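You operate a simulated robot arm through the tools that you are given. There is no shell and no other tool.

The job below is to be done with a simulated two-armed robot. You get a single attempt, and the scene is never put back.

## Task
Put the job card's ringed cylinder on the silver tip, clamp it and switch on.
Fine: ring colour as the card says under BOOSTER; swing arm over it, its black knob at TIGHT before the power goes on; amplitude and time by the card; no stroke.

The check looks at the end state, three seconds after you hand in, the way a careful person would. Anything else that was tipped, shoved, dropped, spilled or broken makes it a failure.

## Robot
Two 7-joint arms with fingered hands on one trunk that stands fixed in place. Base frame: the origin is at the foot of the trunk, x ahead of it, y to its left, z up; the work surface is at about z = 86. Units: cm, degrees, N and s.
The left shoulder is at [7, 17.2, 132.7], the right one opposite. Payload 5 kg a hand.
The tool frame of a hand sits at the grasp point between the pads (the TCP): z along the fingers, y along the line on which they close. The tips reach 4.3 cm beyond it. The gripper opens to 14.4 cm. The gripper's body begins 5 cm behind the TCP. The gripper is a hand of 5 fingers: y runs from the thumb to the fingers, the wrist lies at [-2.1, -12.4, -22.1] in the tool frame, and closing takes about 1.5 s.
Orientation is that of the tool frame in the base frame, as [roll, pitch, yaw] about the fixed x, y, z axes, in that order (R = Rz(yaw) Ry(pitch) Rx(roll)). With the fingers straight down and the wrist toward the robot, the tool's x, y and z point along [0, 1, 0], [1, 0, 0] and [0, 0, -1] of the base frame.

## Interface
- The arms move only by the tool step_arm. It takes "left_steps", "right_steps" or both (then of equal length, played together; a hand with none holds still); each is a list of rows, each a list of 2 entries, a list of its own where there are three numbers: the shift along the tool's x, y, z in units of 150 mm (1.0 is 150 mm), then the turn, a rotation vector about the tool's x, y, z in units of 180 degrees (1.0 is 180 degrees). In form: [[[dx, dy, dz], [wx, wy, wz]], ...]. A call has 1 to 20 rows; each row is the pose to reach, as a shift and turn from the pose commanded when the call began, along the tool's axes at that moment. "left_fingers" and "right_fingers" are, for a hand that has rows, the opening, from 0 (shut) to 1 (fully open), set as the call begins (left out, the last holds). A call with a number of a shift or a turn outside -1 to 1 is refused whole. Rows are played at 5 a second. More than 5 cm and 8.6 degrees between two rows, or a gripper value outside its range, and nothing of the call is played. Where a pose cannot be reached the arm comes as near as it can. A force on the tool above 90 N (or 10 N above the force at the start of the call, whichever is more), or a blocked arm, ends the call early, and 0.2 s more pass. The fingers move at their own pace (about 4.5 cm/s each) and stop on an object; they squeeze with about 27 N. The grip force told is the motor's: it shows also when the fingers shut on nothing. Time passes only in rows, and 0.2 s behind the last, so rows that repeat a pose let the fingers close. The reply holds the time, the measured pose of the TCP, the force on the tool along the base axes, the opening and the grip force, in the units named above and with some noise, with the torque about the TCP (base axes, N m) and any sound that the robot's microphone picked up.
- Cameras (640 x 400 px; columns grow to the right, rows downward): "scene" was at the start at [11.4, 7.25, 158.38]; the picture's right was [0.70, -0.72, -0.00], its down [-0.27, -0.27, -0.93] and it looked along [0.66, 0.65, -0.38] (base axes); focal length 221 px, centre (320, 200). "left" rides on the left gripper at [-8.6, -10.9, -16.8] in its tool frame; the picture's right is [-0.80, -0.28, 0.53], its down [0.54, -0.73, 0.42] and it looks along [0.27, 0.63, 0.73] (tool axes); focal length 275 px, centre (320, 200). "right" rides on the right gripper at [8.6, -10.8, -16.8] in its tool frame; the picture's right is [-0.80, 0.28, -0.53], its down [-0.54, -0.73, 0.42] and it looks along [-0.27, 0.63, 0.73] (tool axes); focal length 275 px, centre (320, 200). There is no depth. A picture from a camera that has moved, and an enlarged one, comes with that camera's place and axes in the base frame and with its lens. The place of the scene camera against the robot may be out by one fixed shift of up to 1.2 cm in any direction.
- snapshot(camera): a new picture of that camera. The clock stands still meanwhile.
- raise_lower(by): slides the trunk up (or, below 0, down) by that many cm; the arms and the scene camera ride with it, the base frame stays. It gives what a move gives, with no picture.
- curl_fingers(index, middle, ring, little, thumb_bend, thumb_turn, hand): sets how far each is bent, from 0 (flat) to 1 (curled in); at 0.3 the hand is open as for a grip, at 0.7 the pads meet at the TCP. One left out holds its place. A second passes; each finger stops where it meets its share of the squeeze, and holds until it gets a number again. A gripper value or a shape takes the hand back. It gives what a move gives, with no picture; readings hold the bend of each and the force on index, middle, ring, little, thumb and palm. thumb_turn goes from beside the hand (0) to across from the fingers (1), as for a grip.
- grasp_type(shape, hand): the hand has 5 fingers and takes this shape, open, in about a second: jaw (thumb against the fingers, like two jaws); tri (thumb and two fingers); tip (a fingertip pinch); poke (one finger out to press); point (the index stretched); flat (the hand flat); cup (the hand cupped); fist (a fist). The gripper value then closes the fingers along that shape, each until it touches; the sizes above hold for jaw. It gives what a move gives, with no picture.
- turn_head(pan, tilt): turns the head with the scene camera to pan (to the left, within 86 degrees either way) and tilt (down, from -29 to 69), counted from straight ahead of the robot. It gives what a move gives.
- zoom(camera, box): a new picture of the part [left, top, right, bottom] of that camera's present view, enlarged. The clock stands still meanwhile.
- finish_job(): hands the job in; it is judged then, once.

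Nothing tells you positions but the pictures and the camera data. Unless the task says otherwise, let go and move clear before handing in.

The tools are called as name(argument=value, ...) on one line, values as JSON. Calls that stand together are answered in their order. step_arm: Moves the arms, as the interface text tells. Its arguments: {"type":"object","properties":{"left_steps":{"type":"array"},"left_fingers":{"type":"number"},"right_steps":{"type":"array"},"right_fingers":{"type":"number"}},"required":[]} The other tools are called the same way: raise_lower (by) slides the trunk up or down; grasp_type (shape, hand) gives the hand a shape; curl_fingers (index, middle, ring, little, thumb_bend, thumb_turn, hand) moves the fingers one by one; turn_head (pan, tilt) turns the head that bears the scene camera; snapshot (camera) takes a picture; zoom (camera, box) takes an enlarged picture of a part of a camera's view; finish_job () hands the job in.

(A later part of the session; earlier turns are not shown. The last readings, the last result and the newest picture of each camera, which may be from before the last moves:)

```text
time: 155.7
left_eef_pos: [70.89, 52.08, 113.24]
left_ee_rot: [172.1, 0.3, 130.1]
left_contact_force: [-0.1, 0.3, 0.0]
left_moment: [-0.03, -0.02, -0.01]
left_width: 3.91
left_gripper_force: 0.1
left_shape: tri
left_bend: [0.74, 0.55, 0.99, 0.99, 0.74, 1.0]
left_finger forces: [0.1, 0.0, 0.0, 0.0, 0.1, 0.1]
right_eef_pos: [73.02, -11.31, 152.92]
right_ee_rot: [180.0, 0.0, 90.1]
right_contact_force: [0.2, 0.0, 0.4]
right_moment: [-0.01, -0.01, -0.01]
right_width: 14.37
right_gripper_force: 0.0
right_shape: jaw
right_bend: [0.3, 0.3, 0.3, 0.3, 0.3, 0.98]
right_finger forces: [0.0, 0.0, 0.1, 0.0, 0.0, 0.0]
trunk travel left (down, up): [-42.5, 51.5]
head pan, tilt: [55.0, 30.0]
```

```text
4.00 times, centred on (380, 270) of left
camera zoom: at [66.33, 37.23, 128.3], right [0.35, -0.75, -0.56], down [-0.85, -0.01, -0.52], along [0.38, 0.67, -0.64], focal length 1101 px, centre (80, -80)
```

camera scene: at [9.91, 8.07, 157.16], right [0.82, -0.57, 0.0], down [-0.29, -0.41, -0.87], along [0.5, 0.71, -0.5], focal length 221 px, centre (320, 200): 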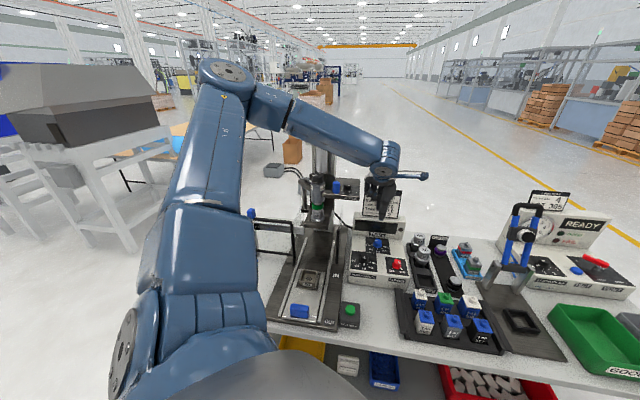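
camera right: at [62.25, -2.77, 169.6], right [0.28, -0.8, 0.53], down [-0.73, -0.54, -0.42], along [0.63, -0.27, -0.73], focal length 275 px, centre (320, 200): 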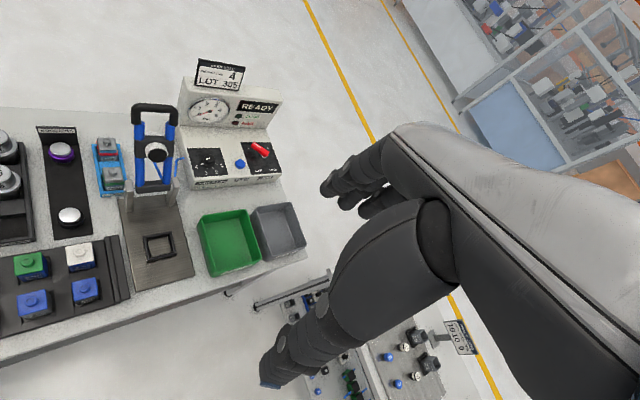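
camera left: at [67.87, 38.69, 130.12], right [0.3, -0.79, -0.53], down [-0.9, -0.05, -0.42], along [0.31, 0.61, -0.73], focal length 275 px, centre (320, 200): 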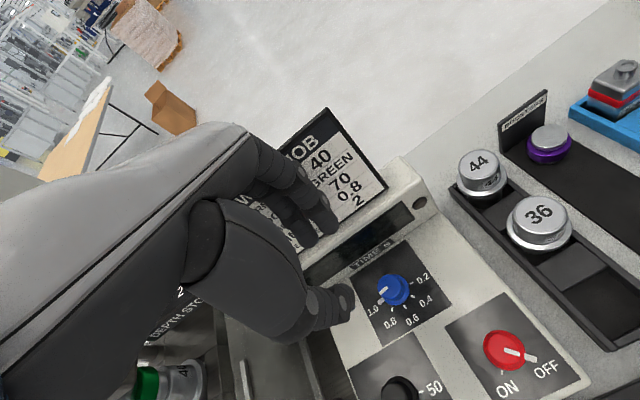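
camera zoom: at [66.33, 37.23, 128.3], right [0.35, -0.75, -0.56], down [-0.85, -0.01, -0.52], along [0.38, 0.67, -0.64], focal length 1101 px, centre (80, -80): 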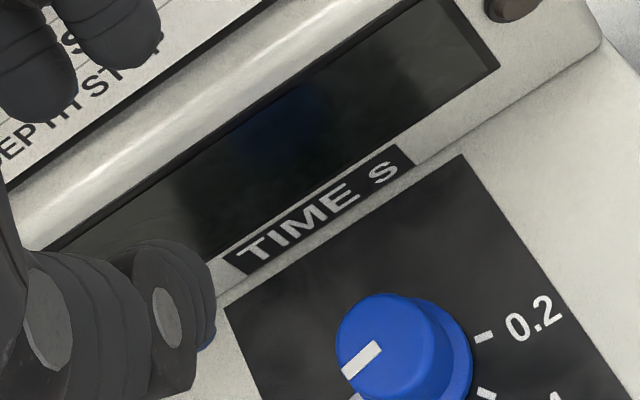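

step_arm(left_steps=[[[-0.0088, -0.0358, -0.005], [0, 0, 0]], [[-0.0088, -0.0633, 0.193], [0, 0, 0]], [[-0.0088, -0.0907, 0.391], [0, 0, 0]], [[-0.0088, -0.1182, 0.589], [0, 0, 0]], [[-0.0088, -0.1182, 0.589], [0, 0, 0]]])

zoom(camera="left", box=[260, 180, 460, 305])

zoom(camera="scene", box=[340, 200, 436, 260])

```text
time: 156.9
left_eef_pos: [70.43, 51.5, 104.21]
left_ee_rot: [172.2, 0.3, 130.0]
left_contact_force: [-1.6, -1.4, 1.4]
left_moment: [0.04, 0.0, 0.04]
left_width: 3.85
left_gripper_force: 0.0
left_shape: tri
left_bend: [0.74, 0.56, 0.99, 0.99, 0.74, 1.0]
left_finger forces: [0.0, 3.2, 0.0, 0.0, 0.0, 0.0]
right_eef_pos: [72.97, -11.41, 152.93]
right_ee_rot: [180.0, 0.0, 90.0]
right_contact_force: [0.0, 0.4, -0.1]
right_moment: [-0.03, 0.0, 0.01]
right_width: 14.37
right_gripper_force: 0.1
right_shape: jaw
right_bend: [0.3, 0.3, 0.3, 0.3, 0.3, 0.98]
right_finger forces: [0.1, 0.1, 0.1, 0.1, 0.0, 0.0]
trunk travel left (down, up): [-42.5, 51.5]
head pan, tilt: [55.0, 30.0]
```

```text
3.20 times, centred on (360, 242) of left
camera zoom: at [65.99, 36.6, 119.25], right [0.35, -0.75, -0.56], down [-0.85, -0.01, -0.52], along [0.38, 0.67, -0.64], focal length 881 px, centre (192, 64)
```

zoom: 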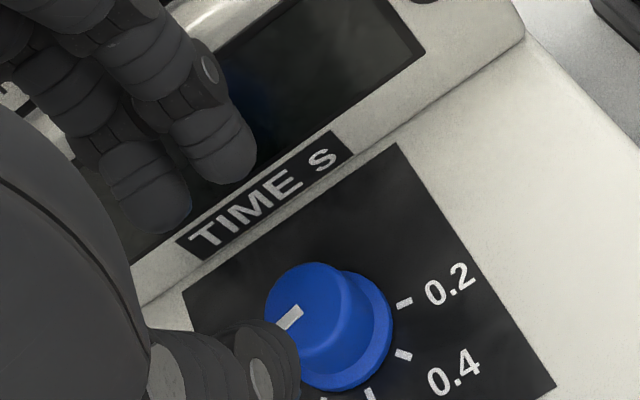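

```text
6.67 times, centred on (388, 230) of scene
camera zoom: at [9.92, 8.13, 157.16], right [0.82, -0.57, 0.0], down [-0.29, -0.41, -0.87], along [0.5, 0.71, -0.5], focal length 1476 px, centre (-133, 0)
```

zoom: 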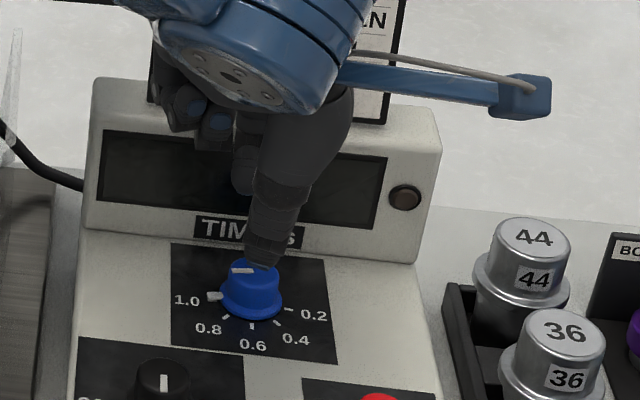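

The gap between knob and hood is too tight for gripping. Instead I'll nudge the pointer nub of the time knob with one fingertip: up first, then take the "poke" shape and look at it.

step_arm(left_steps=[[[0, 0.0, -0.2], [0, 0, 0]], [[0, 0.0, -0.5], [0, 0, 0]], [[0, 0.0, -0.8], [0, 0, 0]], [[0, 0, -0.9], [0.022, 0, 0]], [[0, 0, -0.9], [0.0439, 0, 0]]])

grasp_type(hand="left", shape="poke")

snapshot(camera="left")

zoom(camera="scene", box=[330, 140, 458, 220])

```text
time: 158.1
left_eef_pos: [69.13, 50.26, 117.52]
left_ee_rot: [-179.7, 0.2, 130.0]
left_contact_force: [-0.1, 0.2, 0.1]
left_moment: [-0.04, 0.01, 0.0]
left_width: 3.89
left_gripper_force: 0.1
left_shape: tri
left_bend: [0.74, 0.55, 0.99, 0.99, 0.74, 1.0]
left_finger forces: [0.0, 0.0, 0.1, 0.1, 0.1, 0.0]
right_eef_pos: [72.94, -11.35, 152.83]
right_ee_rot: [180.0, 0.0, 89.9]
right_contact_force: [0.3, -0.8, -0.4]
right_moment: [0.01, 0.0, 0.01]
right_width: 14.36
right_gripper_force: 0.0
right_shape: jaw
right_bend: [0.3, 0.3, 0.3, 0.3, 0.3, 0.98]
right_finger forces: [0.1, 0.0, 0.0, 0.0, 0.0, 0.0]
trunk travel left (down, up): [-42.5, 51.5]
head pan, tilt: [55.0, 30.0]
```

```text
time: 159.0
left_eef_pos: [69.04, 50.18, 117.72]
left_ee_rot: [-179.9, 0.1, 130.1]
left_contact_force: [0.2, 0.4, -0.4]
left_moment: [0.0, 0.02, 0.0]
left_width: 0.02
left_gripper_force: 0.1
left_shape: poke
left_bend: [0.7, 0.7, 0.99, 0.99, 1.0, 1.0]
left_finger forces: [0.0, 0.0, 0.1, 0.0, 0.1, 0.0]
right_eef_pos: [73.02, -11.47, 153.0]
right_ee_rot: [179.9, 0.0, 90.0]
right_contact_force: [-0.3, 0.5, -0.1]
right_moment: [-0.02, 0.0, 0.01]
right_width: 14.36
right_gripper_force: 0.0
right_shape: jaw
right_bend: [0.3, 0.3, 0.3, 0.3, 0.3, 0.98]
right_finger forces: [0.1, 0.0, 0.0, 0.0, 0.1, 0.1]
trunk travel left (down, up): [-42.5, 51.5]
head pan, tilt: [55.0, 30.0]
```

```text
taken
camera left: at [66.29, 36.71, 134.4], right [0.3, -0.79, -0.53], down [-0.9, -0.05, -0.42], along [0.31, 0.6, -0.73], focal length 275 px, centre (320, 200)
```

left: 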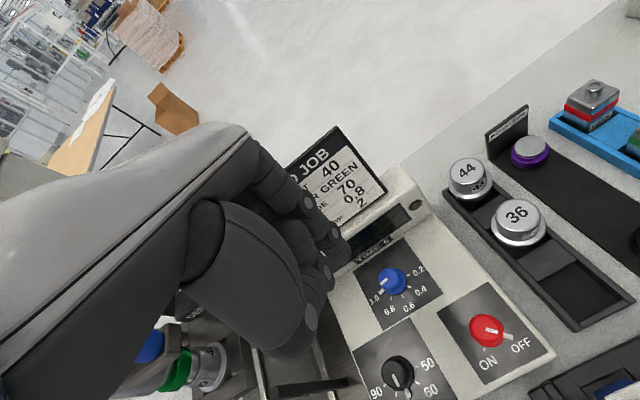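

```text
5.00 times, centred on (394, 180) of scene
camera zoom: at [9.95, 8.15, 157.16], right [0.82, -0.57, 0.0], down [-0.29, -0.41, -0.87], along [0.5, 0.71, -0.5], focal length 1107 px, centre (-50, 300)
```

zoom: 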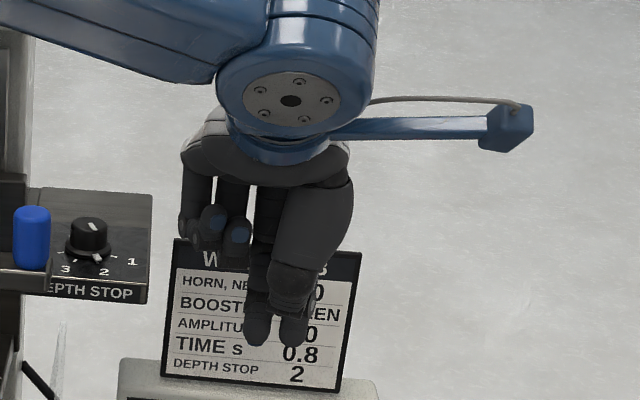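

curl_fingers(hand="left", index=0.6, middle=1.0, ring=1.0, little=1.0, thumb_bend=1.0)

snapshot(camera="left")

zoom(camera="left", box=[220, 180, 460, 330])

zoom(camera="scene", box=[350, 160, 430, 210])

```text
time: 160.0
left_eef_pos: [69.04, 50.17, 117.69]
left_ee_rot: [-179.9, 0.2, 130.0]
left_contact_force: [0.9, -0.3, -0.9]
left_moment: [-0.01, -0.02, 0.0]
left_width: 4.24
left_gripper_force: 0.0
left_shape: fingers
left_bend: [0.28, 1.0, 1.0, 1.0, 1.0, 1.0]
left_finger forces: [0.1, 0.0, 0.0, 0.0, 0.1, 0.0]
right_eef_pos: [73.06, -11.44, 152.95]
right_ee_rot: [180.0, 0.1, 90.0]
right_contact_force: [-0.3, 0.3, -0.6]
right_moment: [0.0, -0.03, 0.0]
right_width: 14.38
right_gripper_force: 0.1
right_shape: jaw
right_bend: [0.3, 0.3, 0.3, 0.3, 0.3, 0.98]
right_finger forces: [0.0, 0.1, 0.0, 0.1, 0.0, 0.0]
trunk travel left (down, up): [-42.5, 51.5]
head pan, tilt: [55.0, 30.0]
```

```text
taken
camera left: at [66.3, 36.72, 134.4], right [0.3, -0.79, -0.53], down [-0.9, -0.05, -0.42], along [0.31, 0.6, -0.73], focal length 275 px, centre (320, 200)
```

left: 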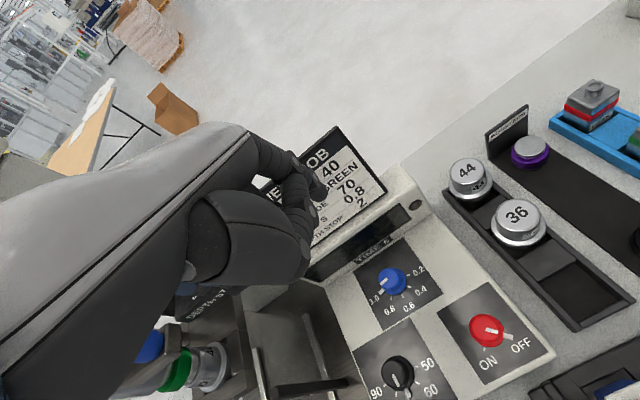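

```text
2.67 times, centred on (340, 255) of left
camera zoom: at [66.3, 36.72, 134.4], right [0.3, -0.79, -0.53], down [-0.9, -0.05, -0.42], along [0.31, 0.6, -0.73], focal length 734 px, centre (267, 53)
```

zoom: 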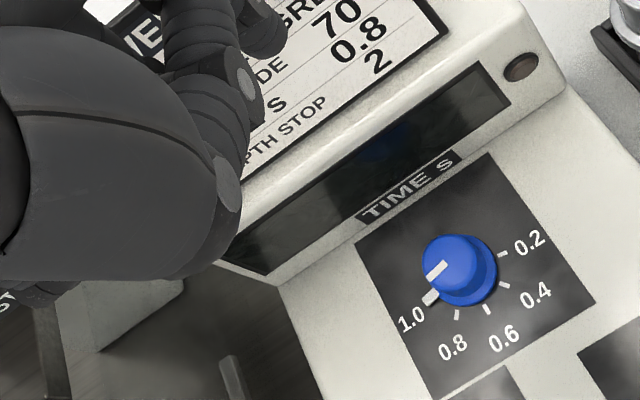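

```text
8.00 times, centred on (390, 185) of scene
camera zoom: at [9.96, 8.16, 157.15], right [0.82, -0.57, 0.0], down [-0.29, -0.41, -0.87], along [0.5, 0.71, -0.5], focal length 1771 px, centre (-240, 320)
```

zoom: 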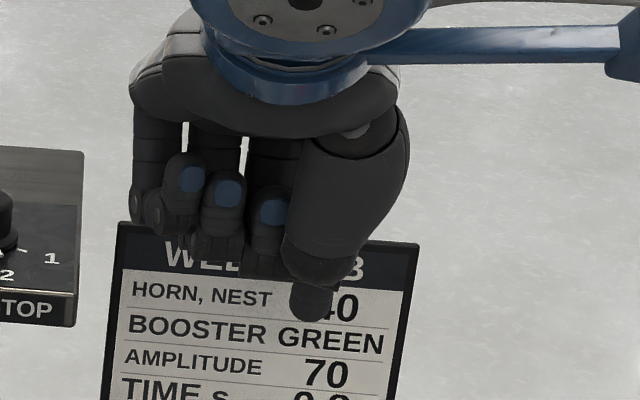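

curl_fingers(hand="left", index=0.7)

zoom(camera="left", box=[220, 120, 460, 270])

zoom(camera="scene", box=[350, 160, 430, 210])

```text
time: 161.0
left_eef_pos: [69.13, 50.21, 117.68]
left_ee_rot: [-179.9, 0.2, 130.0]
left_contact_force: [0.5, -0.4, -0.7]
left_moment: [-0.01, -0.02, -0.01]
left_width: 3.91
left_gripper_force: 0.0
left_shape: fingers
left_bend: [0.29, 1.0, 1.0, 1.0, 0.99, 1.0]
left_finger forces: [0.0, 0.0, 0.0, 0.0, 0.0, 0.0]
right_eef_pos: [72.91, -11.44, 152.91]
right_ee_rot: [-180.0, 0.1, 90.0]
right_contact_force: [-0.9, 0.4, 0.1]
right_moment: [0.0, -0.01, -0.01]
right_width: 14.36
right_gripper_force: 0.1
right_shape: jaw
right_bend: [0.3, 0.3, 0.3, 0.3, 0.3, 0.98]
right_finger forces: [0.1, 0.0, 0.1, 0.0, 0.0, 0.0]
trunk travel left (down, up): [-42.5, 51.5]
head pan, tilt: [55.0, 30.0]
```

```text
2.67 times, centred on (340, 195) of left
camera zoom: at [66.3, 36.72, 134.4], right [0.3, -0.79, -0.53], down [-0.9, -0.05, -0.42], along [0.31, 0.6, -0.73], focal length 734 px, centre (267, 213)
```

zoom: 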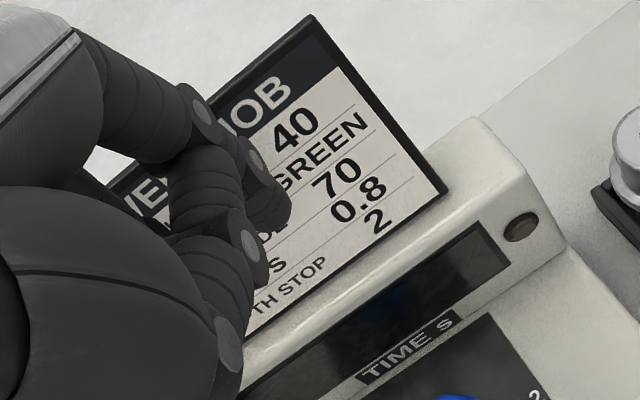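

```text
8.00 times, centred on (390, 185) of scene
camera zoom: at [9.96, 8.16, 157.15], right [0.82, -0.57, 0.0], down [-0.29, -0.41, -0.87], along [0.5, 0.71, -0.5], focal length 1771 px, centre (-240, 320)
```

zoom: 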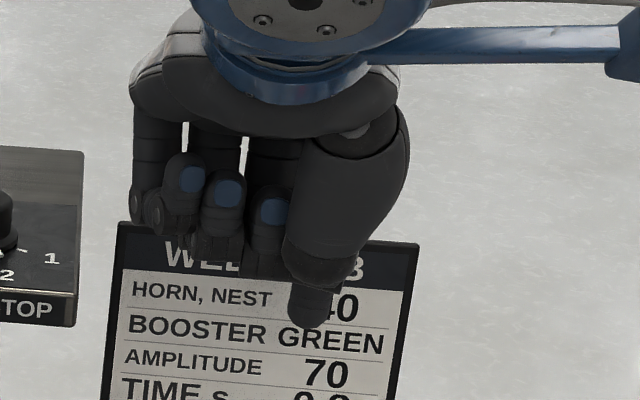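

The index now points straight down as a probe (tip ≈ 6.4 cm ahead of and 3.1 cm below the TCP). I'll bring it above the far-left side of the time knob's pointer nub and check.

step_arm(left_steps=[[[0.15, -0.085, 0], [0, 0, 0]], [[0.297, -0.169, 0], [0, 0, 0]], [[0.297, -0.169, 0.2], [0, 0, 0]], [[0.297, -0.169, 0.4], [0, 0, 0]], [[0.297, -0.169, 0.6], [0, 0, 0]], [[0.297, -0.169, 0.6], [0, 0, 0]]])

snapshot(camera="left")

zoom(camera="left", box=[260, 160, 500, 310])

zoom(camera="scene", box=[330, 200, 426, 260])

```text
time: 162.4
left_eef_pos: [64.11, 52.43, 108.75]
left_ee_rot: [-179.9, 0.2, 130.0]
left_contact_force: [0.0, -0.2, -1.0]
left_moment: [0.0, 0.01, 0.03]
left_width: 3.9
left_gripper_force: 0.1
left_shape: fingers
left_bend: [0.29, 1.0, 1.0, 1.0, 0.99, 1.0]
left_finger forces: [0.0, 0.1, 0.1, 0.0, 0.0, 0.1]
right_eef_pos: [73.0, -11.42, 152.84]
right_ee_rot: [-179.9, -0.1, 90.0]
right_contact_force: [-0.4, -0.4, 0.2]
right_moment: [0.03, 0.04, 0.01]
right_width: 14.36
right_gripper_force: 0.1
right_shape: jaw
right_bend: [0.3, 0.3, 0.3, 0.3, 0.3, 0.98]
right_finger forces: [0.1, 0.0, 0.1, 0.0, 0.0, 0.1]
trunk travel left (down, up): [-42.5, 51.5]
head pan, tilt: [55.0, 30.0]
```

```text
taken
camera left: at [61.36, 38.87, 125.54], right [0.3, -0.79, -0.53], down [-0.9, -0.05, -0.42], along [0.31, 0.6, -0.73], focal length 275 px, centre (320, 200)
```

left: 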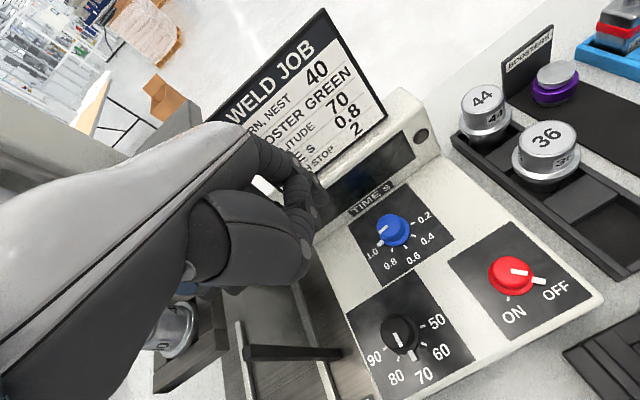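

```text
2.67 times, centred on (380, 235) of left
camera zoom: at [61.36, 38.87, 125.54], right [0.3, -0.79, -0.53], down [-0.9, -0.05, -0.42], along [0.31, 0.6, -0.73], focal length 734 px, centre (160, 107)
```

zoom: 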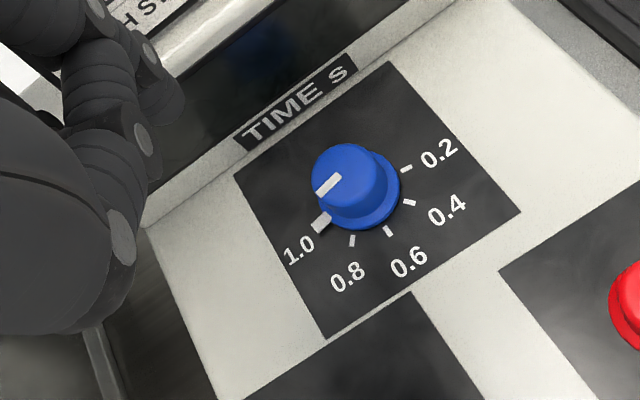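

```text
6.67 times, centred on (378, 230) of scene
camera zoom: at [9.98, 8.11, 157.15], right [0.82, -0.57, 0.0], down [-0.29, -0.41, -0.87], along [0.5, 0.71, -0.5], focal length 1476 px, centre (-67, 0)
```

zoom: 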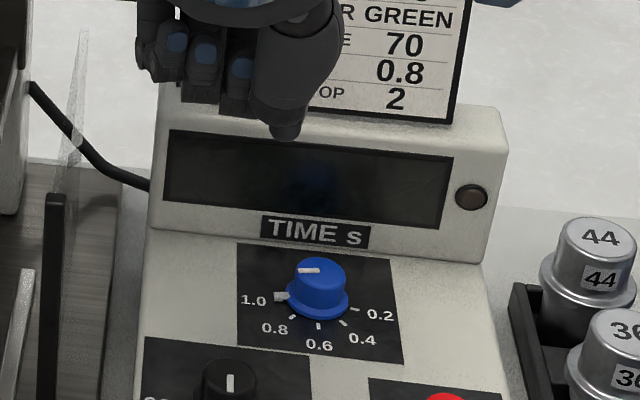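

step_arm(left_steps=[[[0, -0.02, 0.2], [0, 0, 0]], [[0, -0.02, 0.4], [0, 0, 0]], [[0, -0.02, 0.56], [0, 0, 0]], [[0, -0.02, 0.56], [0, 0, 0]]])

zoom(camera="left", box=[260, 160, 500, 310])

zoom(camera="scene", box=[340, 220, 404, 260])

```text
time: 163.4
left_eef_pos: [64.07, 51.89, 100.46]
left_ee_rot: [-179.9, 0.2, 130.0]
left_contact_force: [0.0, 0.5, 0.1]
left_moment: [0.03, 0.02, -0.01]
left_width: 3.91
left_gripper_force: 0.0
left_shape: fingers
left_bend: [0.29, 1.0, 1.0, 1.0, 0.99, 1.0]
left_finger forces: [0.0, 0.0, 0.1, 0.0, 0.0, 0.0]
right_eef_pos: [72.94, -11.47, 153.05]
right_ee_rot: [-179.9, 0.0, 90.0]
right_contact_force: [-0.1, 0.2, -0.1]
right_moment: [-0.02, -0.02, 0.04]
right_width: 14.35
right_gripper_force: 0.0
right_shape: jaw
right_bend: [0.3, 0.3, 0.3, 0.3, 0.3, 0.98]
right_finger forces: [0.0, 0.0, 0.0, 0.0, 0.1, 0.0]
trunk travel left (down, up): [-42.5, 51.5]
head pan, tilt: [55.0, 30.0]
```

```text
2.67 times, centred on (380, 235) of left
camera zoom: at [61.28, 38.44, 117.11], right [0.3, -0.79, -0.53], down [-0.9, -0.05, -0.42], along [0.31, 0.6, -0.73], focal length 734 px, centre (160, 107)
```

zoom: 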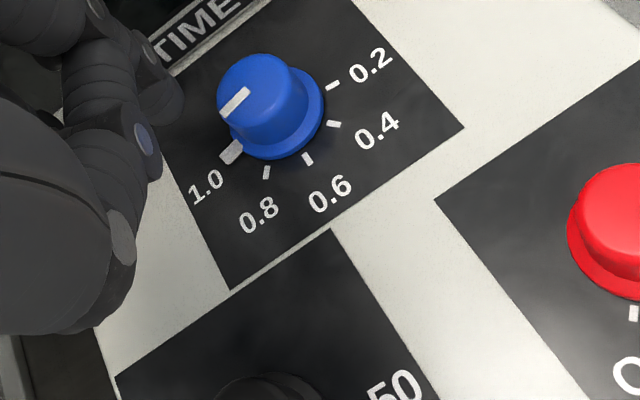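

```text
10.00 times, centred on (372, 240) of scene
camera zoom: at [9.93, 8.15, 157.16], right [0.82, -0.57, 0.0], down [-0.29, -0.41, -0.87], along [0.5, 0.71, -0.5], focal length 2214 px, centre (-200, -200)
```

zoom: 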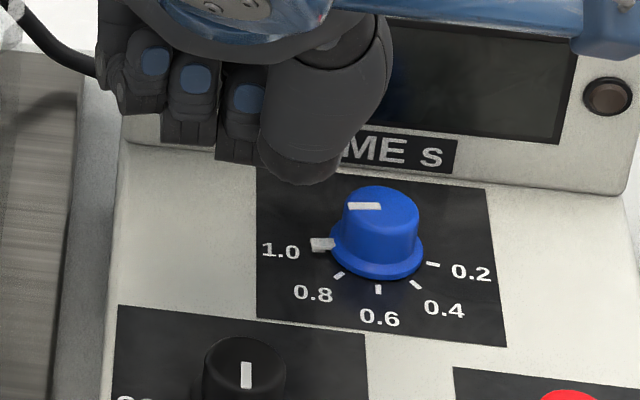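

zoom(camera="scene", box=[356, 226, 388, 246])

zoom(camera="left", box=[270, 150, 398, 230])

```text
16.00 times, centred on (372, 236) of scene
camera zoom: at [9.93, 8.15, 157.16], right [0.82, -0.57, 0.0], down [-0.29, -0.41, -0.87], along [0.5, 0.71, -0.5], focal length 3542 px, centre (-512, -376)
```

zoom: 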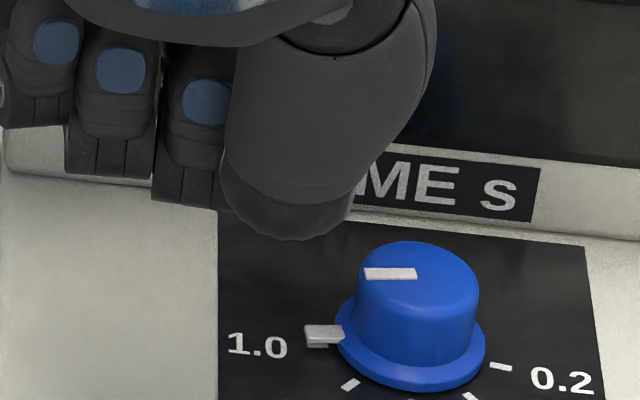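

```text
5.00 times, centred on (334, 190) of left
camera zoom: at [61.28, 38.44, 117.11], right [0.3, -0.79, -0.53], down [-0.9, -0.05, -0.42], along [0.31, 0.6, -0.73], focal length 1376 px, centre (250, 250)
```

zoom: 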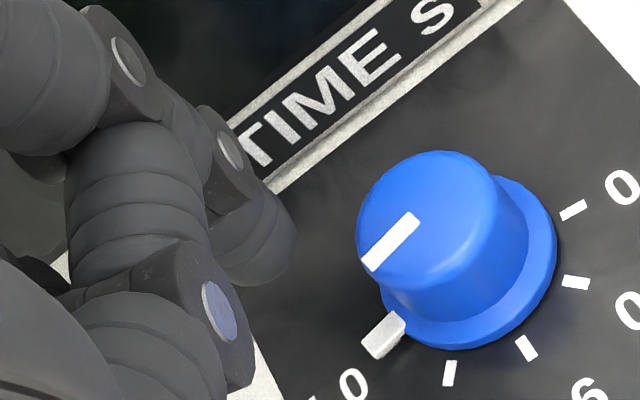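

step_arm(left_steps=[[[-0.017, -0.006, 0.04], [0, 0, 0]], [[-0.017, -0.006, 0.09], [0, 0, 0]], [[-0.017, -0.006, 0.13], [0, 0, 0]], [[-0.017, -0.006, 0.153], [0, 0, 0]], [[-0.017, -0.006, 0.153], [0, 0, 0]]])

zoom(camera="left", box=[270, 150, 398, 230])

zoom(camera="scene", box=[356, 226, 388, 246])

```text
time: 164.6
left_eef_pos: [64.19, 51.76, 97.94]
left_ee_rot: [-179.9, 0.2, 130.1]
left_contact_force: [0.4, -1.1, 0.4]
left_moment: [-0.01, 0.0, -0.03]
left_width: 3.92
left_gripper_force: 0.1
left_shape: fingers
left_bend: [0.29, 1.0, 1.0, 1.0, 0.99, 1.0]
left_finger forces: [0.1, 0.0, 0.0, 0.0, 0.0, 0.0]
right_eef_pos: [72.91, -11.4, 152.96]
right_ee_rot: [-179.9, -0.1, 90.0]
right_contact_force: [0.2, 0.6, 0.3]
right_moment: [0.0, -0.03, -0.02]
right_width: 14.41
right_gripper_force: 0.1
right_shape: jaw
right_bend: [0.3, 0.3, 0.3, 0.3, 0.3, 0.98]
right_finger forces: [0.1, 0.1, 0.1, 0.0, 0.0, 0.1]
trunk travel left (down, up): [-42.5, 51.5]
head pan, tilt: [55.0, 30.0]
```

```text
5.00 times, centred on (334, 190) of left
camera zoom: at [61.35, 38.2, 114.68], right [0.29, -0.79, -0.53], down [-0.9, -0.05, -0.42], along [0.31, 0.6, -0.73], focal length 1376 px, centre (250, 250)
```

zoom: 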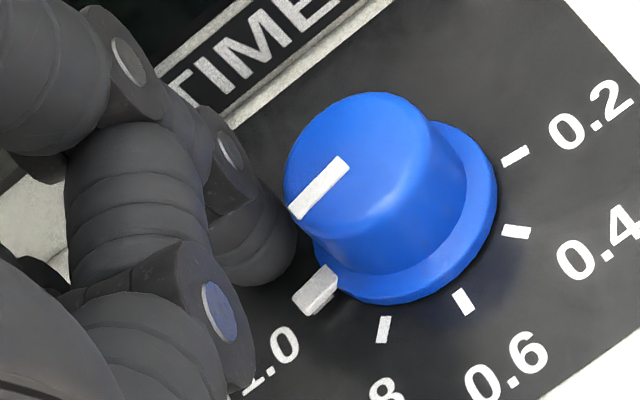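

```text
16.00 times, centred on (372, 236) of scene
camera zoom: at [9.95, 8.16, 157.15], right [0.82, -0.57, 0.0], down [-0.29, -0.41, -0.87], along [0.5, 0.71, -0.5], focal length 3542 px, centre (-512, -376)
```

zoom: 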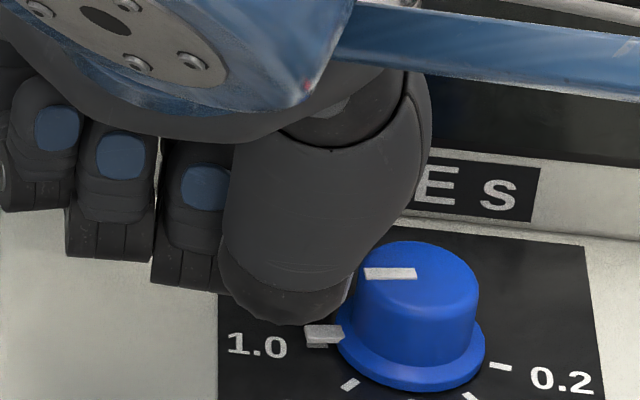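

step_arm(left_steps=[[[0, 0, 0.012], [0, 0, 0]], [[0, 0, 0.022], [0, 0, 0]], [[0, 0, 0.022], [0, 0, 0]]])

zoom(camera="left", box=[270, 150, 398, 230])

```text
time: 165.4
left_eef_pos: [64.11, 51.69, 97.65]
left_ee_rot: [-179.9, 0.3, 130.0]
left_contact_force: [-1.2, 0.6, 12.9]
left_moment: [0.43, -0.82, 0.08]
left_width: 3.89
left_gripper_force: 6.6
left_shape: fingers
left_bend: [0.28, 1.0, 1.0, 1.0, 0.99, 1.0]
left_finger forces: [13.0, 0.0, 0.0, 0.0, 0.1, 0.0]
right_eef_pos: [72.74, -11.45, 152.99]
right_ee_rot: [179.9, -0.1, 90.0]
right_contact_force: [-0.2, 0.3, 0.8]
right_moment: [-0.01, -0.01, -0.02]
right_width: 14.38
right_gripper_force: 0.1
right_shape: jaw
right_bend: [0.3, 0.3, 0.3, 0.3, 0.3, 0.98]
right_finger forces: [0.0, 0.1, 0.0, 0.0, 0.0, 0.1]
trunk travel left (down, up): [-42.5, 51.5]
head pan, tilt: [55.0, 30.0]
```

```text
5.00 times, centred on (334, 190) of left
camera zoom: at [61.31, 38.16, 114.55], right [0.3, -0.79, -0.53], down [-0.9, -0.05, -0.43], along [0.31, 0.61, -0.73], focal length 1376 px, centre (250, 250)
```

zoom: 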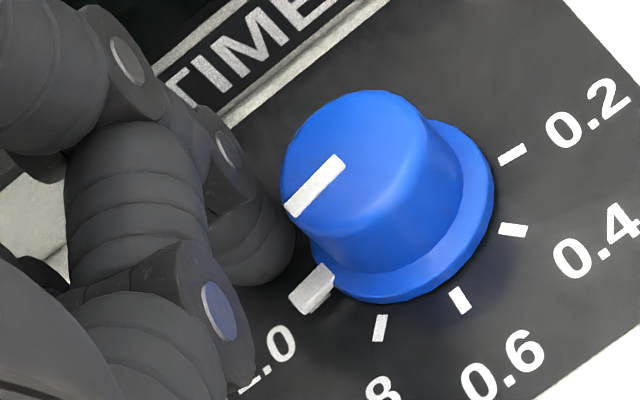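

Fingertip is touching the panel; I'll lift it 1 mm and sweep it along the arc so it pushes the nub, halfway first.

step_arm(left_steps=[[[0, 0, -0.01], [0, 0, 0]], [[0.0021, -0.0165, -0.01], [0, 0, 0]], [[0.0042, -0.033, -0.01], [0, 0, 0]], [[0.0033, -0.05, -0.01], [0, 0, 0]], [[0.0023, -0.066, -0.01], [0, 0, 0]], [[0.0023, -0.066, -0.01], [0, 0, 0]]])

zoom(camera="left", box=[270, 140, 398, 220])

zoom(camera="scene", box=[356, 230, 388, 250])

```text
time: 166.8
left_eef_pos: [63.39, 51.08, 97.75]
left_ee_rot: [-179.9, 0.2, 129.9]
left_contact_force: [1.8, 2.5, 6.2]
left_moment: [0.3, -0.52, 0.05]
left_width: 4.02
left_gripper_force: 3.1
left_shape: fingers
left_bend: [0.28, 1.0, 1.0, 1.0, 0.99, 1.0]
left_finger forces: [6.4, 0.0, 0.0, 0.0, 0.0, 0.0]
right_eef_pos: [72.97, -11.45, 152.96]
right_ee_rot: [179.9, -0.1, 89.9]
right_contact_force: [-0.4, -1.8, 0.1]
right_moment: [0.03, 0.0, 0.02]
right_width: 14.38
right_gripper_force: 0.1
right_shape: jaw
right_bend: [0.3, 0.3, 0.3, 0.3, 0.3, 0.98]
right_finger forces: [0.1, 0.0, 0.0, 0.1, 0.0, 0.0]
trunk travel left (down, up): [-42.5, 51.5]
head pan, tilt: [55.0, 30.0]
```

```text
5.00 times, centred on (334, 180) of left
camera zoom: at [60.53, 37.54, 114.53], right [0.3, -0.79, -0.53], down [-0.9, -0.05, -0.42], along [0.31, 0.6, -0.73], focal length 1376 px, centre (250, 300)
```

zoom: 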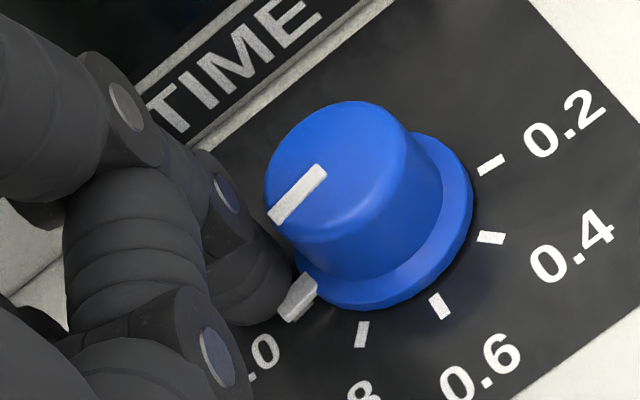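

```text
16.00 times, centred on (372, 240) of scene
camera zoom: at [9.9, 8.13, 157.16], right [0.82, -0.57, 0.0], down [-0.29, -0.41, -0.87], along [0.5, 0.71, -0.5], focal length 3542 px, centre (-512, -440)
```

zoom: 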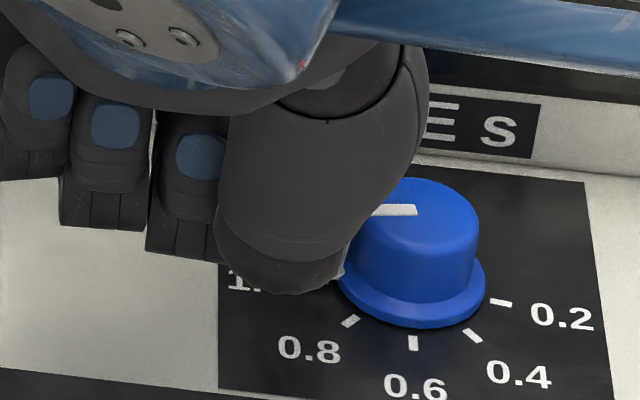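

step_arm(left_steps=[[[-0.004, -0.015, -0.003], [0, 0, 0]], [[-0.0085, -0.03, -0.003], [0, 0, 0]], [[-0.0135, -0.045, -0.003], [0, 0, 0]], [[-0.0189, -0.0594, -0.003], [0, 0, 0]], [[-0.0189, -0.0594, -0.003], [0, 0, 0]]])

zoom(camera="left", box=[270, 130, 398, 210])

zoom(camera="scene", box=[356, 230, 388, 250])

```text
time: 168.0
left_eef_pos: [62.7, 50.27, 97.78]
left_ee_rot: [-179.9, 0.2, 130.0]
left_contact_force: [0.3, 2.3, 5.1]
left_moment: [0.27, -0.45, 0.11]
left_width: 3.97
left_gripper_force: 2.8
left_shape: fingers
left_bend: [0.28, 1.0, 1.0, 1.0, 0.99, 1.0]
left_finger forces: [6.1, 0.0, 0.0, 0.0, 0.0, 0.1]
right_eef_pos: [72.91, -11.46, 153.0]
right_ee_rot: [-180.0, 0.0, 90.0]
right_contact_force: [-0.7, 0.1, -0.3]
right_moment: [0.03, -0.01, 0.01]
right_width: 14.37
right_gripper_force: 0.0
right_shape: jaw
right_bend: [0.3, 0.3, 0.3, 0.3, 0.3, 0.98]
right_finger forces: [0.0, 0.1, 0.1, 0.1, 0.0, 0.1]
trunk travel left (down, up): [-42.5, 51.5]
head pan, tilt: [55.0, 30.0]
```

```text
5.00 times, centred on (334, 170) of left
camera zoom: at [59.98, 36.76, 114.55], right [0.3, -0.79, -0.53], down [-0.9, -0.05, -0.42], along [0.31, 0.6, -0.73], focal length 1376 px, centre (250, 350)
```

zoom: 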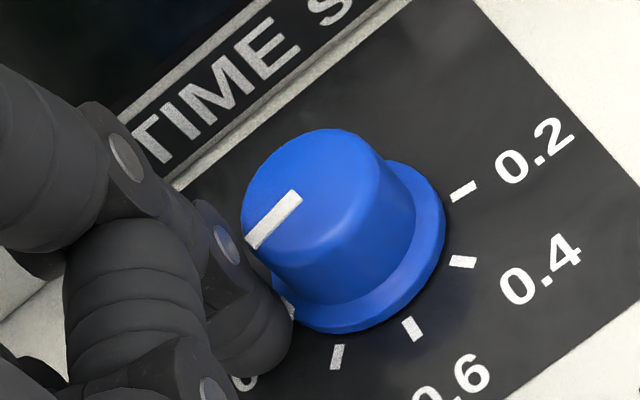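

```text
16.00 times, centred on (372, 240) of scene
camera zoom: at [9.91, 8.14, 157.16], right [0.82, -0.57, 0.0], down [-0.29, -0.41, -0.87], along [0.5, 0.71, -0.5], focal length 3542 px, centre (-512, -440)
```

zoom: 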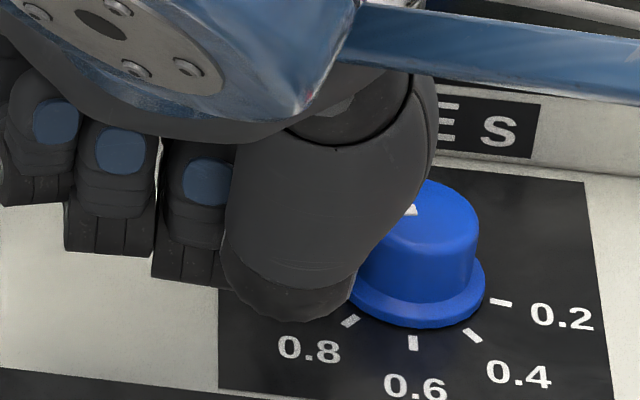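

The fingertip slid over the low nub and the knob did not turn. Instead I'll press lightly on top of the knob, off-centre, and drag it round by friction. Lifting and moving over it.

step_arm(left_steps=[[[0, 0, -0.15], [0, 0, 0]], [[0, 0, -0.27], [0, 0, 0]], [[-0.04, 0.027, -0.27], [0, 0, 0]], [[-0.08, 0.054, -0.27], [0, 0, 0]], [[-0.08, 0.054, -0.27], [0, 0, 0]]])

zoom(camera="left", box=[270, 150, 398, 230])

zoom(camera="scene", box=[350, 225, 398, 255])

```text
time: 169.2
left_eef_pos: [64.28, 49.98, 101.94]
left_ee_rot: [-179.9, 0.3, 129.9]
left_contact_force: [-0.1, 0.2, 0.0]
left_moment: [0.01, -0.04, -0.01]
left_width: 3.91
left_gripper_force: 0.1
left_shape: fingers
left_bend: [0.28, 1.0, 1.0, 1.0, 0.99, 1.0]
left_finger forces: [0.1, 0.0, 0.1, 0.0, 0.0, 0.0]
right_eef_pos: [72.91, -11.39, 152.99]
right_ee_rot: [179.9, 0.0, 89.9]
right_contact_force: [-0.6, 0.0, -0.6]
right_moment: [-0.01, -0.03, 0.03]
right_width: 14.35
right_gripper_force: 0.1
right_shape: jaw
right_bend: [0.3, 0.3, 0.3, 0.3, 0.3, 0.98]
right_finger forces: [0.0, 0.0, 0.0, 0.1, 0.0, 0.1]
trunk travel left (down, up): [-42.5, 51.5]
head pan, tilt: [55.0, 30.0]
```

```text
5.00 times, centred on (334, 190) of left
camera zoom: at [61.42, 36.49, 118.68], right [0.3, -0.8, -0.53], down [-0.9, -0.05, -0.42], along [0.31, 0.6, -0.73], focal length 1376 px, centre (250, 250)
```

zoom: 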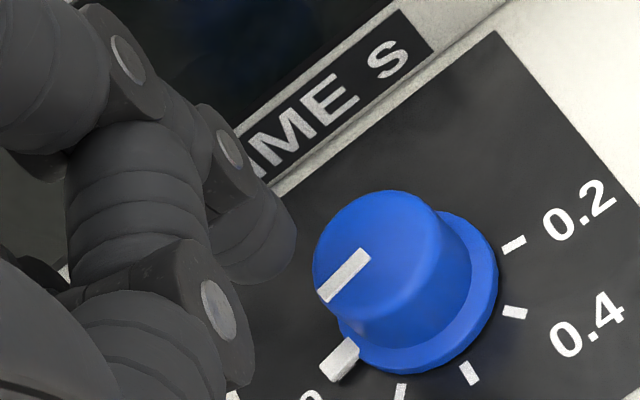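

```text
13.33 times, centred on (374, 240) of scene
camera zoom: at [9.88, 8.18, 157.16], right [0.82, -0.57, 0.0], down [-0.29, -0.41, -0.87], along [0.5, 0.71, -0.5], focal length 2952 px, centre (-400, -333)
```

zoom: 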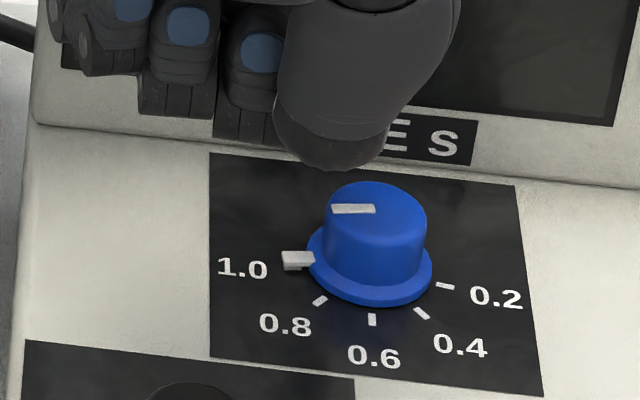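

step_arm(left_steps=[[[-0.0157, 0.004, 0.06], [0, 0, 0]], [[-0.0157, 0.004, 0.12], [0, 0, 0]], [[-0.0157, 0.004, 0.15], [0, 0, 0]], [[-0.0157, 0.004, 0.15], [0, 0, 0]]])

zoom(camera="left", box=[270, 150, 398, 230])

```text
time: 170.2
left_eef_pos: [64.31, 49.5, 100.22]
left_ee_rot: [179.8, 0.4, 130.0]
left_contact_force: [-3.3, -0.9, 30.5]
left_moment: [0.97, -1.94, 0.02]
left_width: 3.96
left_gripper_force: 15.1
left_shape: fingers
left_bend: [0.28, 1.0, 1.0, 1.0, 0.99, 1.0]
left_finger forces: [29.7, 0.1, 0.0, 0.1, 0.0, 0.1]
right_eef_pos: [72.59, -11.73, 153.1]
right_ee_rot: [179.9, 0.0, 90.0]
right_contact_force: [0.1, -0.3, -0.4]
right_moment: [0.0, -0.02, -0.03]
right_width: 14.36
right_gripper_force: 0.1
right_shape: jaw
right_bend: [0.3, 0.3, 0.3, 0.3, 0.3, 0.98]
right_finger forces: [0.0, 0.1, 0.1, 0.0, 0.1, 0.0]
trunk travel left (down, up): [-42.5, 51.5]
head pan, tilt: [55.0, 30.0]
```

```text
5.00 times, centred on (334, 190) of left
camera zoom: at [61.44, 36.03, 116.89], right [0.3, -0.79, -0.53], down [-0.9, -0.05, -0.43], along [0.31, 0.61, -0.73], focal length 1376 px, centre (250, 250)
```

zoom: 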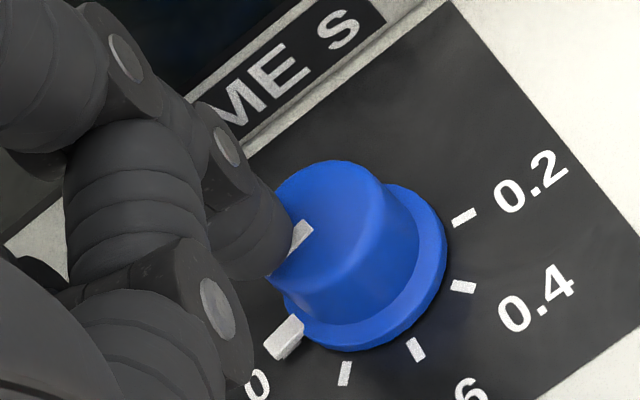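

step_arm(left_steps=[[[0, 0, -0.008], [0, 0, 0]], [[-0.0045, -0.01, -0.008], [0, 0, 0]], [[-0.0089, -0.0205, -0.008], [0, 0, 0]], [[-0.0155, -0.029, -0.008], [0, 0, 0]], [[-0.0227, -0.0373, -0.008], [0, 0, 0]], [[-0.0227, -0.0373, -0.008], [0, 0, 0]]])

zoom(camera="left", box=[270, 150, 398, 230])

zoom(camera="scene", box=[350, 225, 398, 255])

```text
time: 171.6
left_eef_pos: [64.09, 49.11, 100.16]
left_ee_rot: [179.8, 0.3, 130.0]
left_contact_force: [-2.4, 3.7, 34.0]
left_moment: [1.44, -2.42, 0.4]
left_width: 4.12
left_gripper_force: 16.9
left_shape: fingers
left_bend: [0.27, 1.0, 1.0, 1.0, 0.99, 1.0]
left_finger forces: [34.1, 0.1, 0.0, 0.0, 0.0, 0.1]
right_eef_pos: [72.65, -11.49, 153.19]
right_ee_rot: [179.7, -0.1, 90.0]
right_contact_force: [0.0, 0.1, -0.4]
right_moment: [0.03, 0.02, 0.04]
right_width: 14.37
right_gripper_force: 0.0
right_shape: jaw
right_bend: [0.3, 0.3, 0.3, 0.3, 0.3, 0.98]
right_finger forces: [0.0, 0.0, 0.0, 0.0, 0.0, 0.1]
trunk travel left (down, up): [-42.5, 51.5]
head pan, tilt: [55.0, 30.0]
```

```text
5.00 times, centred on (334, 190) of left
camera zoom: at [61.13, 35.59, 116.78], right [0.3, -0.79, -0.53], down [-0.9, -0.05, -0.43], along [0.31, 0.61, -0.73], focal length 1376 px, centre (250, 250)
```

zoom: 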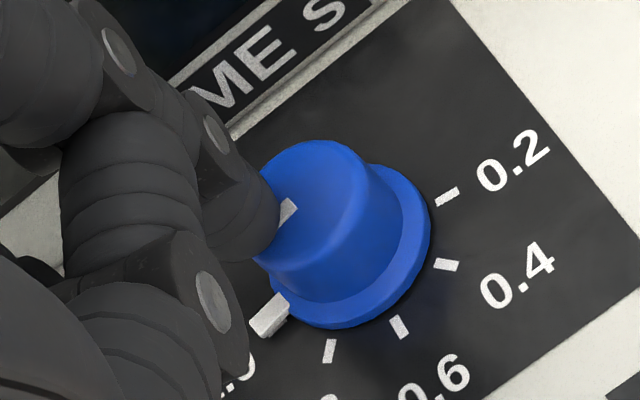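

```text
13.33 times, centred on (374, 240) of scene
camera zoom: at [9.56, 7.94, 157.2], right [0.82, -0.57, 0.0], down [-0.28, -0.41, -0.87], along [0.5, 0.71, -0.5], focal length 2952 px, centre (-400, -333)
```

zoom: 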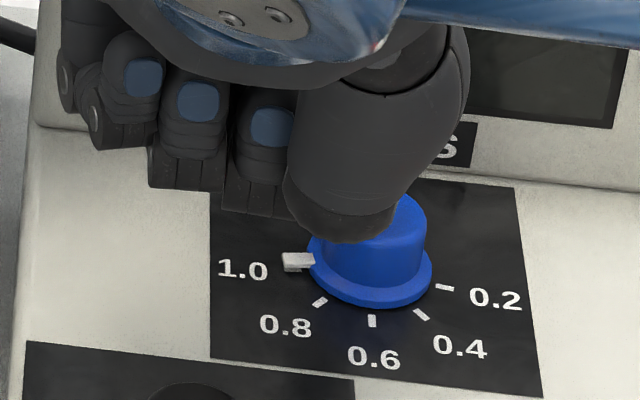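

Friction won't turn it either. I'll lift off, back away from the card, return to the three-finger grip, and try the grip again with the fingers hugging the knob closely (more offset toward me).

step_arm(left_steps=[[[0, 0, -0.1], [0, 0, 0]], [[0, 0, -0.35], [0, 0, 0]], [[0, -0.05, -0.65], [0, 0, 0]], [[0, -0.2, -0.9], [0, 0, 0]], [[0, -0.4, -1.0], [0, 0, 0]]])

grasp_type(hand="left", shape="tri")

zoom(camera="scene", box=[340, 220, 420, 270])

```text
time: 172.8
left_eef_pos: [59.56, 45.26, 114.78]
left_ee_rot: [-179.9, 0.1, 130.0]
left_contact_force: [-0.2, 0.6, -0.4]
left_moment: [0.05, -0.04, -0.02]
left_width: 3.87
left_gripper_force: 0.1
left_shape: fingers
left_bend: [0.28, 1.0, 1.0, 1.0, 0.99, 1.0]
left_finger forces: [0.0, 0.0, 0.1, 0.0, 0.1, 0.0]
right_eef_pos: [72.99, -11.61, 153.05]
right_ee_rot: [180.0, -0.2, 90.1]
right_contact_force: [-0.4, -1.0, 1.3]
right_moment: [0.01, -0.05, -0.02]
right_width: 14.36
right_gripper_force: 0.0
right_shape: jaw
right_bend: [0.3, 0.3, 0.3, 0.3, 0.3, 0.98]
right_finger forces: [0.0, 0.1, 0.0, 0.0, 0.0, 0.1]
trunk travel left (down, up): [-42.5, 51.5]
head pan, tilt: [55.0, 30.0]
```

```text
time: 173.7
left_eef_pos: [59.86, 45.26, 114.66]
left_ee_rot: [-179.9, 0.2, 130.0]
left_contact_force: [0.4, 0.3, -0.7]
left_moment: [-0.01, -0.01, -0.01]
left_width: 14.35
left_gripper_force: 0.1
left_shape: tri
left_bend: [0.3, 0.3, 0.99, 0.99, 0.3, 0.98]
left_finger forces: [0.0, 0.0, 0.0, 0.1, 0.1, 0.1]
right_eef_pos: [73.04, -11.41, 152.81]
right_ee_rot: [-180.0, 0.0, 90.1]
right_contact_force: [-0.3, -0.5, 0.0]
right_moment: [0.0, 0.0, 0.02]
right_width: 14.38
right_gripper_force: 0.1
right_shape: jaw
right_bend: [0.3, 0.3, 0.3, 0.3, 0.3, 0.98]
right_finger forces: [0.1, 0.0, 0.0, 0.0, 0.2, 0.0]
trunk travel left (down, up): [-42.5, 51.5]
head pan, tilt: [55.0, 30.0]
```

```text
8.00 times, centred on (380, 245) of scene
camera zoom: at [10.0, 8.19, 157.15], right [0.82, -0.57, 0.0], down [-0.29, -0.41, -0.87], along [0.5, 0.71, -0.5], focal length 1771 px, centre (-160, -160)
```

zoom: 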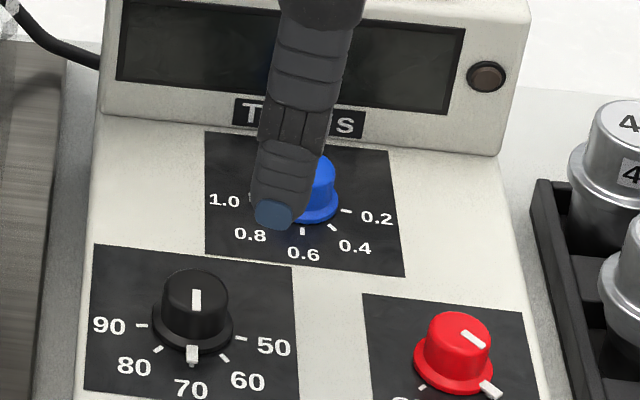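

step_arm(left_steps=[[[0, 0, 0], [-0.022, 0, 0]], [[0, 0, 0], [-0.0444, 0, 0]], [[0, 0, 0], [-0.0444, 0, 0]], [[0, 0, 0], [-0.0444, 0, 0]]], left_fingers=0.27)

step_arm(left_steps=[[[-0.03, 0.2, 0.027], [0, 0, 0]], [[-0.06, 0.4, 0.055], [0, 0, 0]], [[-0.095, 0.6, 0.082], [0, 0, 0]], [[-0.126, 0.784, 0.109], [0, 0, 0]], [[-0.126, 0.784, 0.109], [0, 0, 0]]])

zoom(camera="left", box=[300, 220, 460, 320])

```text
time: 174.7
left_eef_pos: [59.59, 45.12, 114.74]
left_ee_rot: [172.1, 0.2, 130.0]
left_contact_force: [-0.7, -0.1, 0.2]
left_moment: [-0.01, 0.01, 0.01]
left_width: 5.55
left_gripper_force: 0.1
left_shape: tri
left_bend: [0.74, 0.5, 0.99, 0.99, 0.73, 1.0]
left_finger forces: [0.1, 0.0, 0.1, 0.0, 0.0, 0.1]
right_eef_pos: [72.93, -11.47, 152.88]
right_ee_rot: [180.0, 0.0, 90.0]
right_contact_force: [-0.5, -0.4, -0.3]
right_moment: [0.01, -0.01, -0.03]
right_width: 14.37
right_gripper_force: 0.1
right_shape: jaw
right_bend: [0.3, 0.3, 0.3, 0.3, 0.3, 0.98]
right_finger forces: [0.0, 0.0, 0.0, 0.1, 0.0, 0.0]
trunk travel left (down, up): [-42.5, 51.5]
head pan, tilt: [55.0, 30.0]
```

```text
time: 175.9
left_eef_pos: [69.9, 51.43, 114.91]
left_ee_rot: [172.1, 0.2, 130.0]
left_contact_force: [-0.8, 0.8, 0.0]
left_moment: [-0.03, -0.04, -0.01]
left_width: 3.94
left_gripper_force: 0.1
left_shape: tri
left_bend: [0.74, 0.55, 0.99, 0.99, 0.74, 1.0]
left_finger forces: [0.0, 0.1, 0.0, 0.0, 0.0, 0.0]
right_eef_pos: [72.99, -11.33, 152.95]
right_ee_rot: [180.0, 0.0, 90.0]
right_contact_force: [1.5, 0.0, -0.3]
right_moment: [-0.01, -0.05, 0.01]
right_width: 14.36
right_gripper_force: 0.1
right_shape: jaw
right_bend: [0.3, 0.3, 0.3, 0.3, 0.3, 0.98]
right_finger forces: [0.0, 0.0, 0.1, 0.0, 0.0, 0.0]
trunk travel left (down, up): [-42.5, 51.5]
head pan, tilt: [55.0, 30.0]
```

```text
4.00 times, centred on (380, 270) of left
camera zoom: at [65.35, 36.52, 130.01], right [0.35, -0.75, -0.56], down [-0.85, -0.01, -0.52], along [0.38, 0.67, -0.64], focal length 1101 px, centre (80, -80)
```

zoom: 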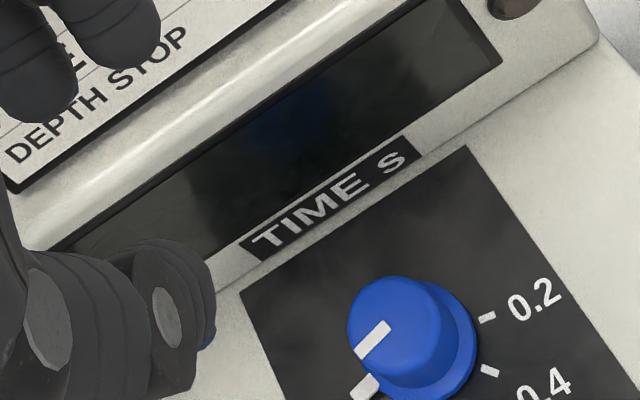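

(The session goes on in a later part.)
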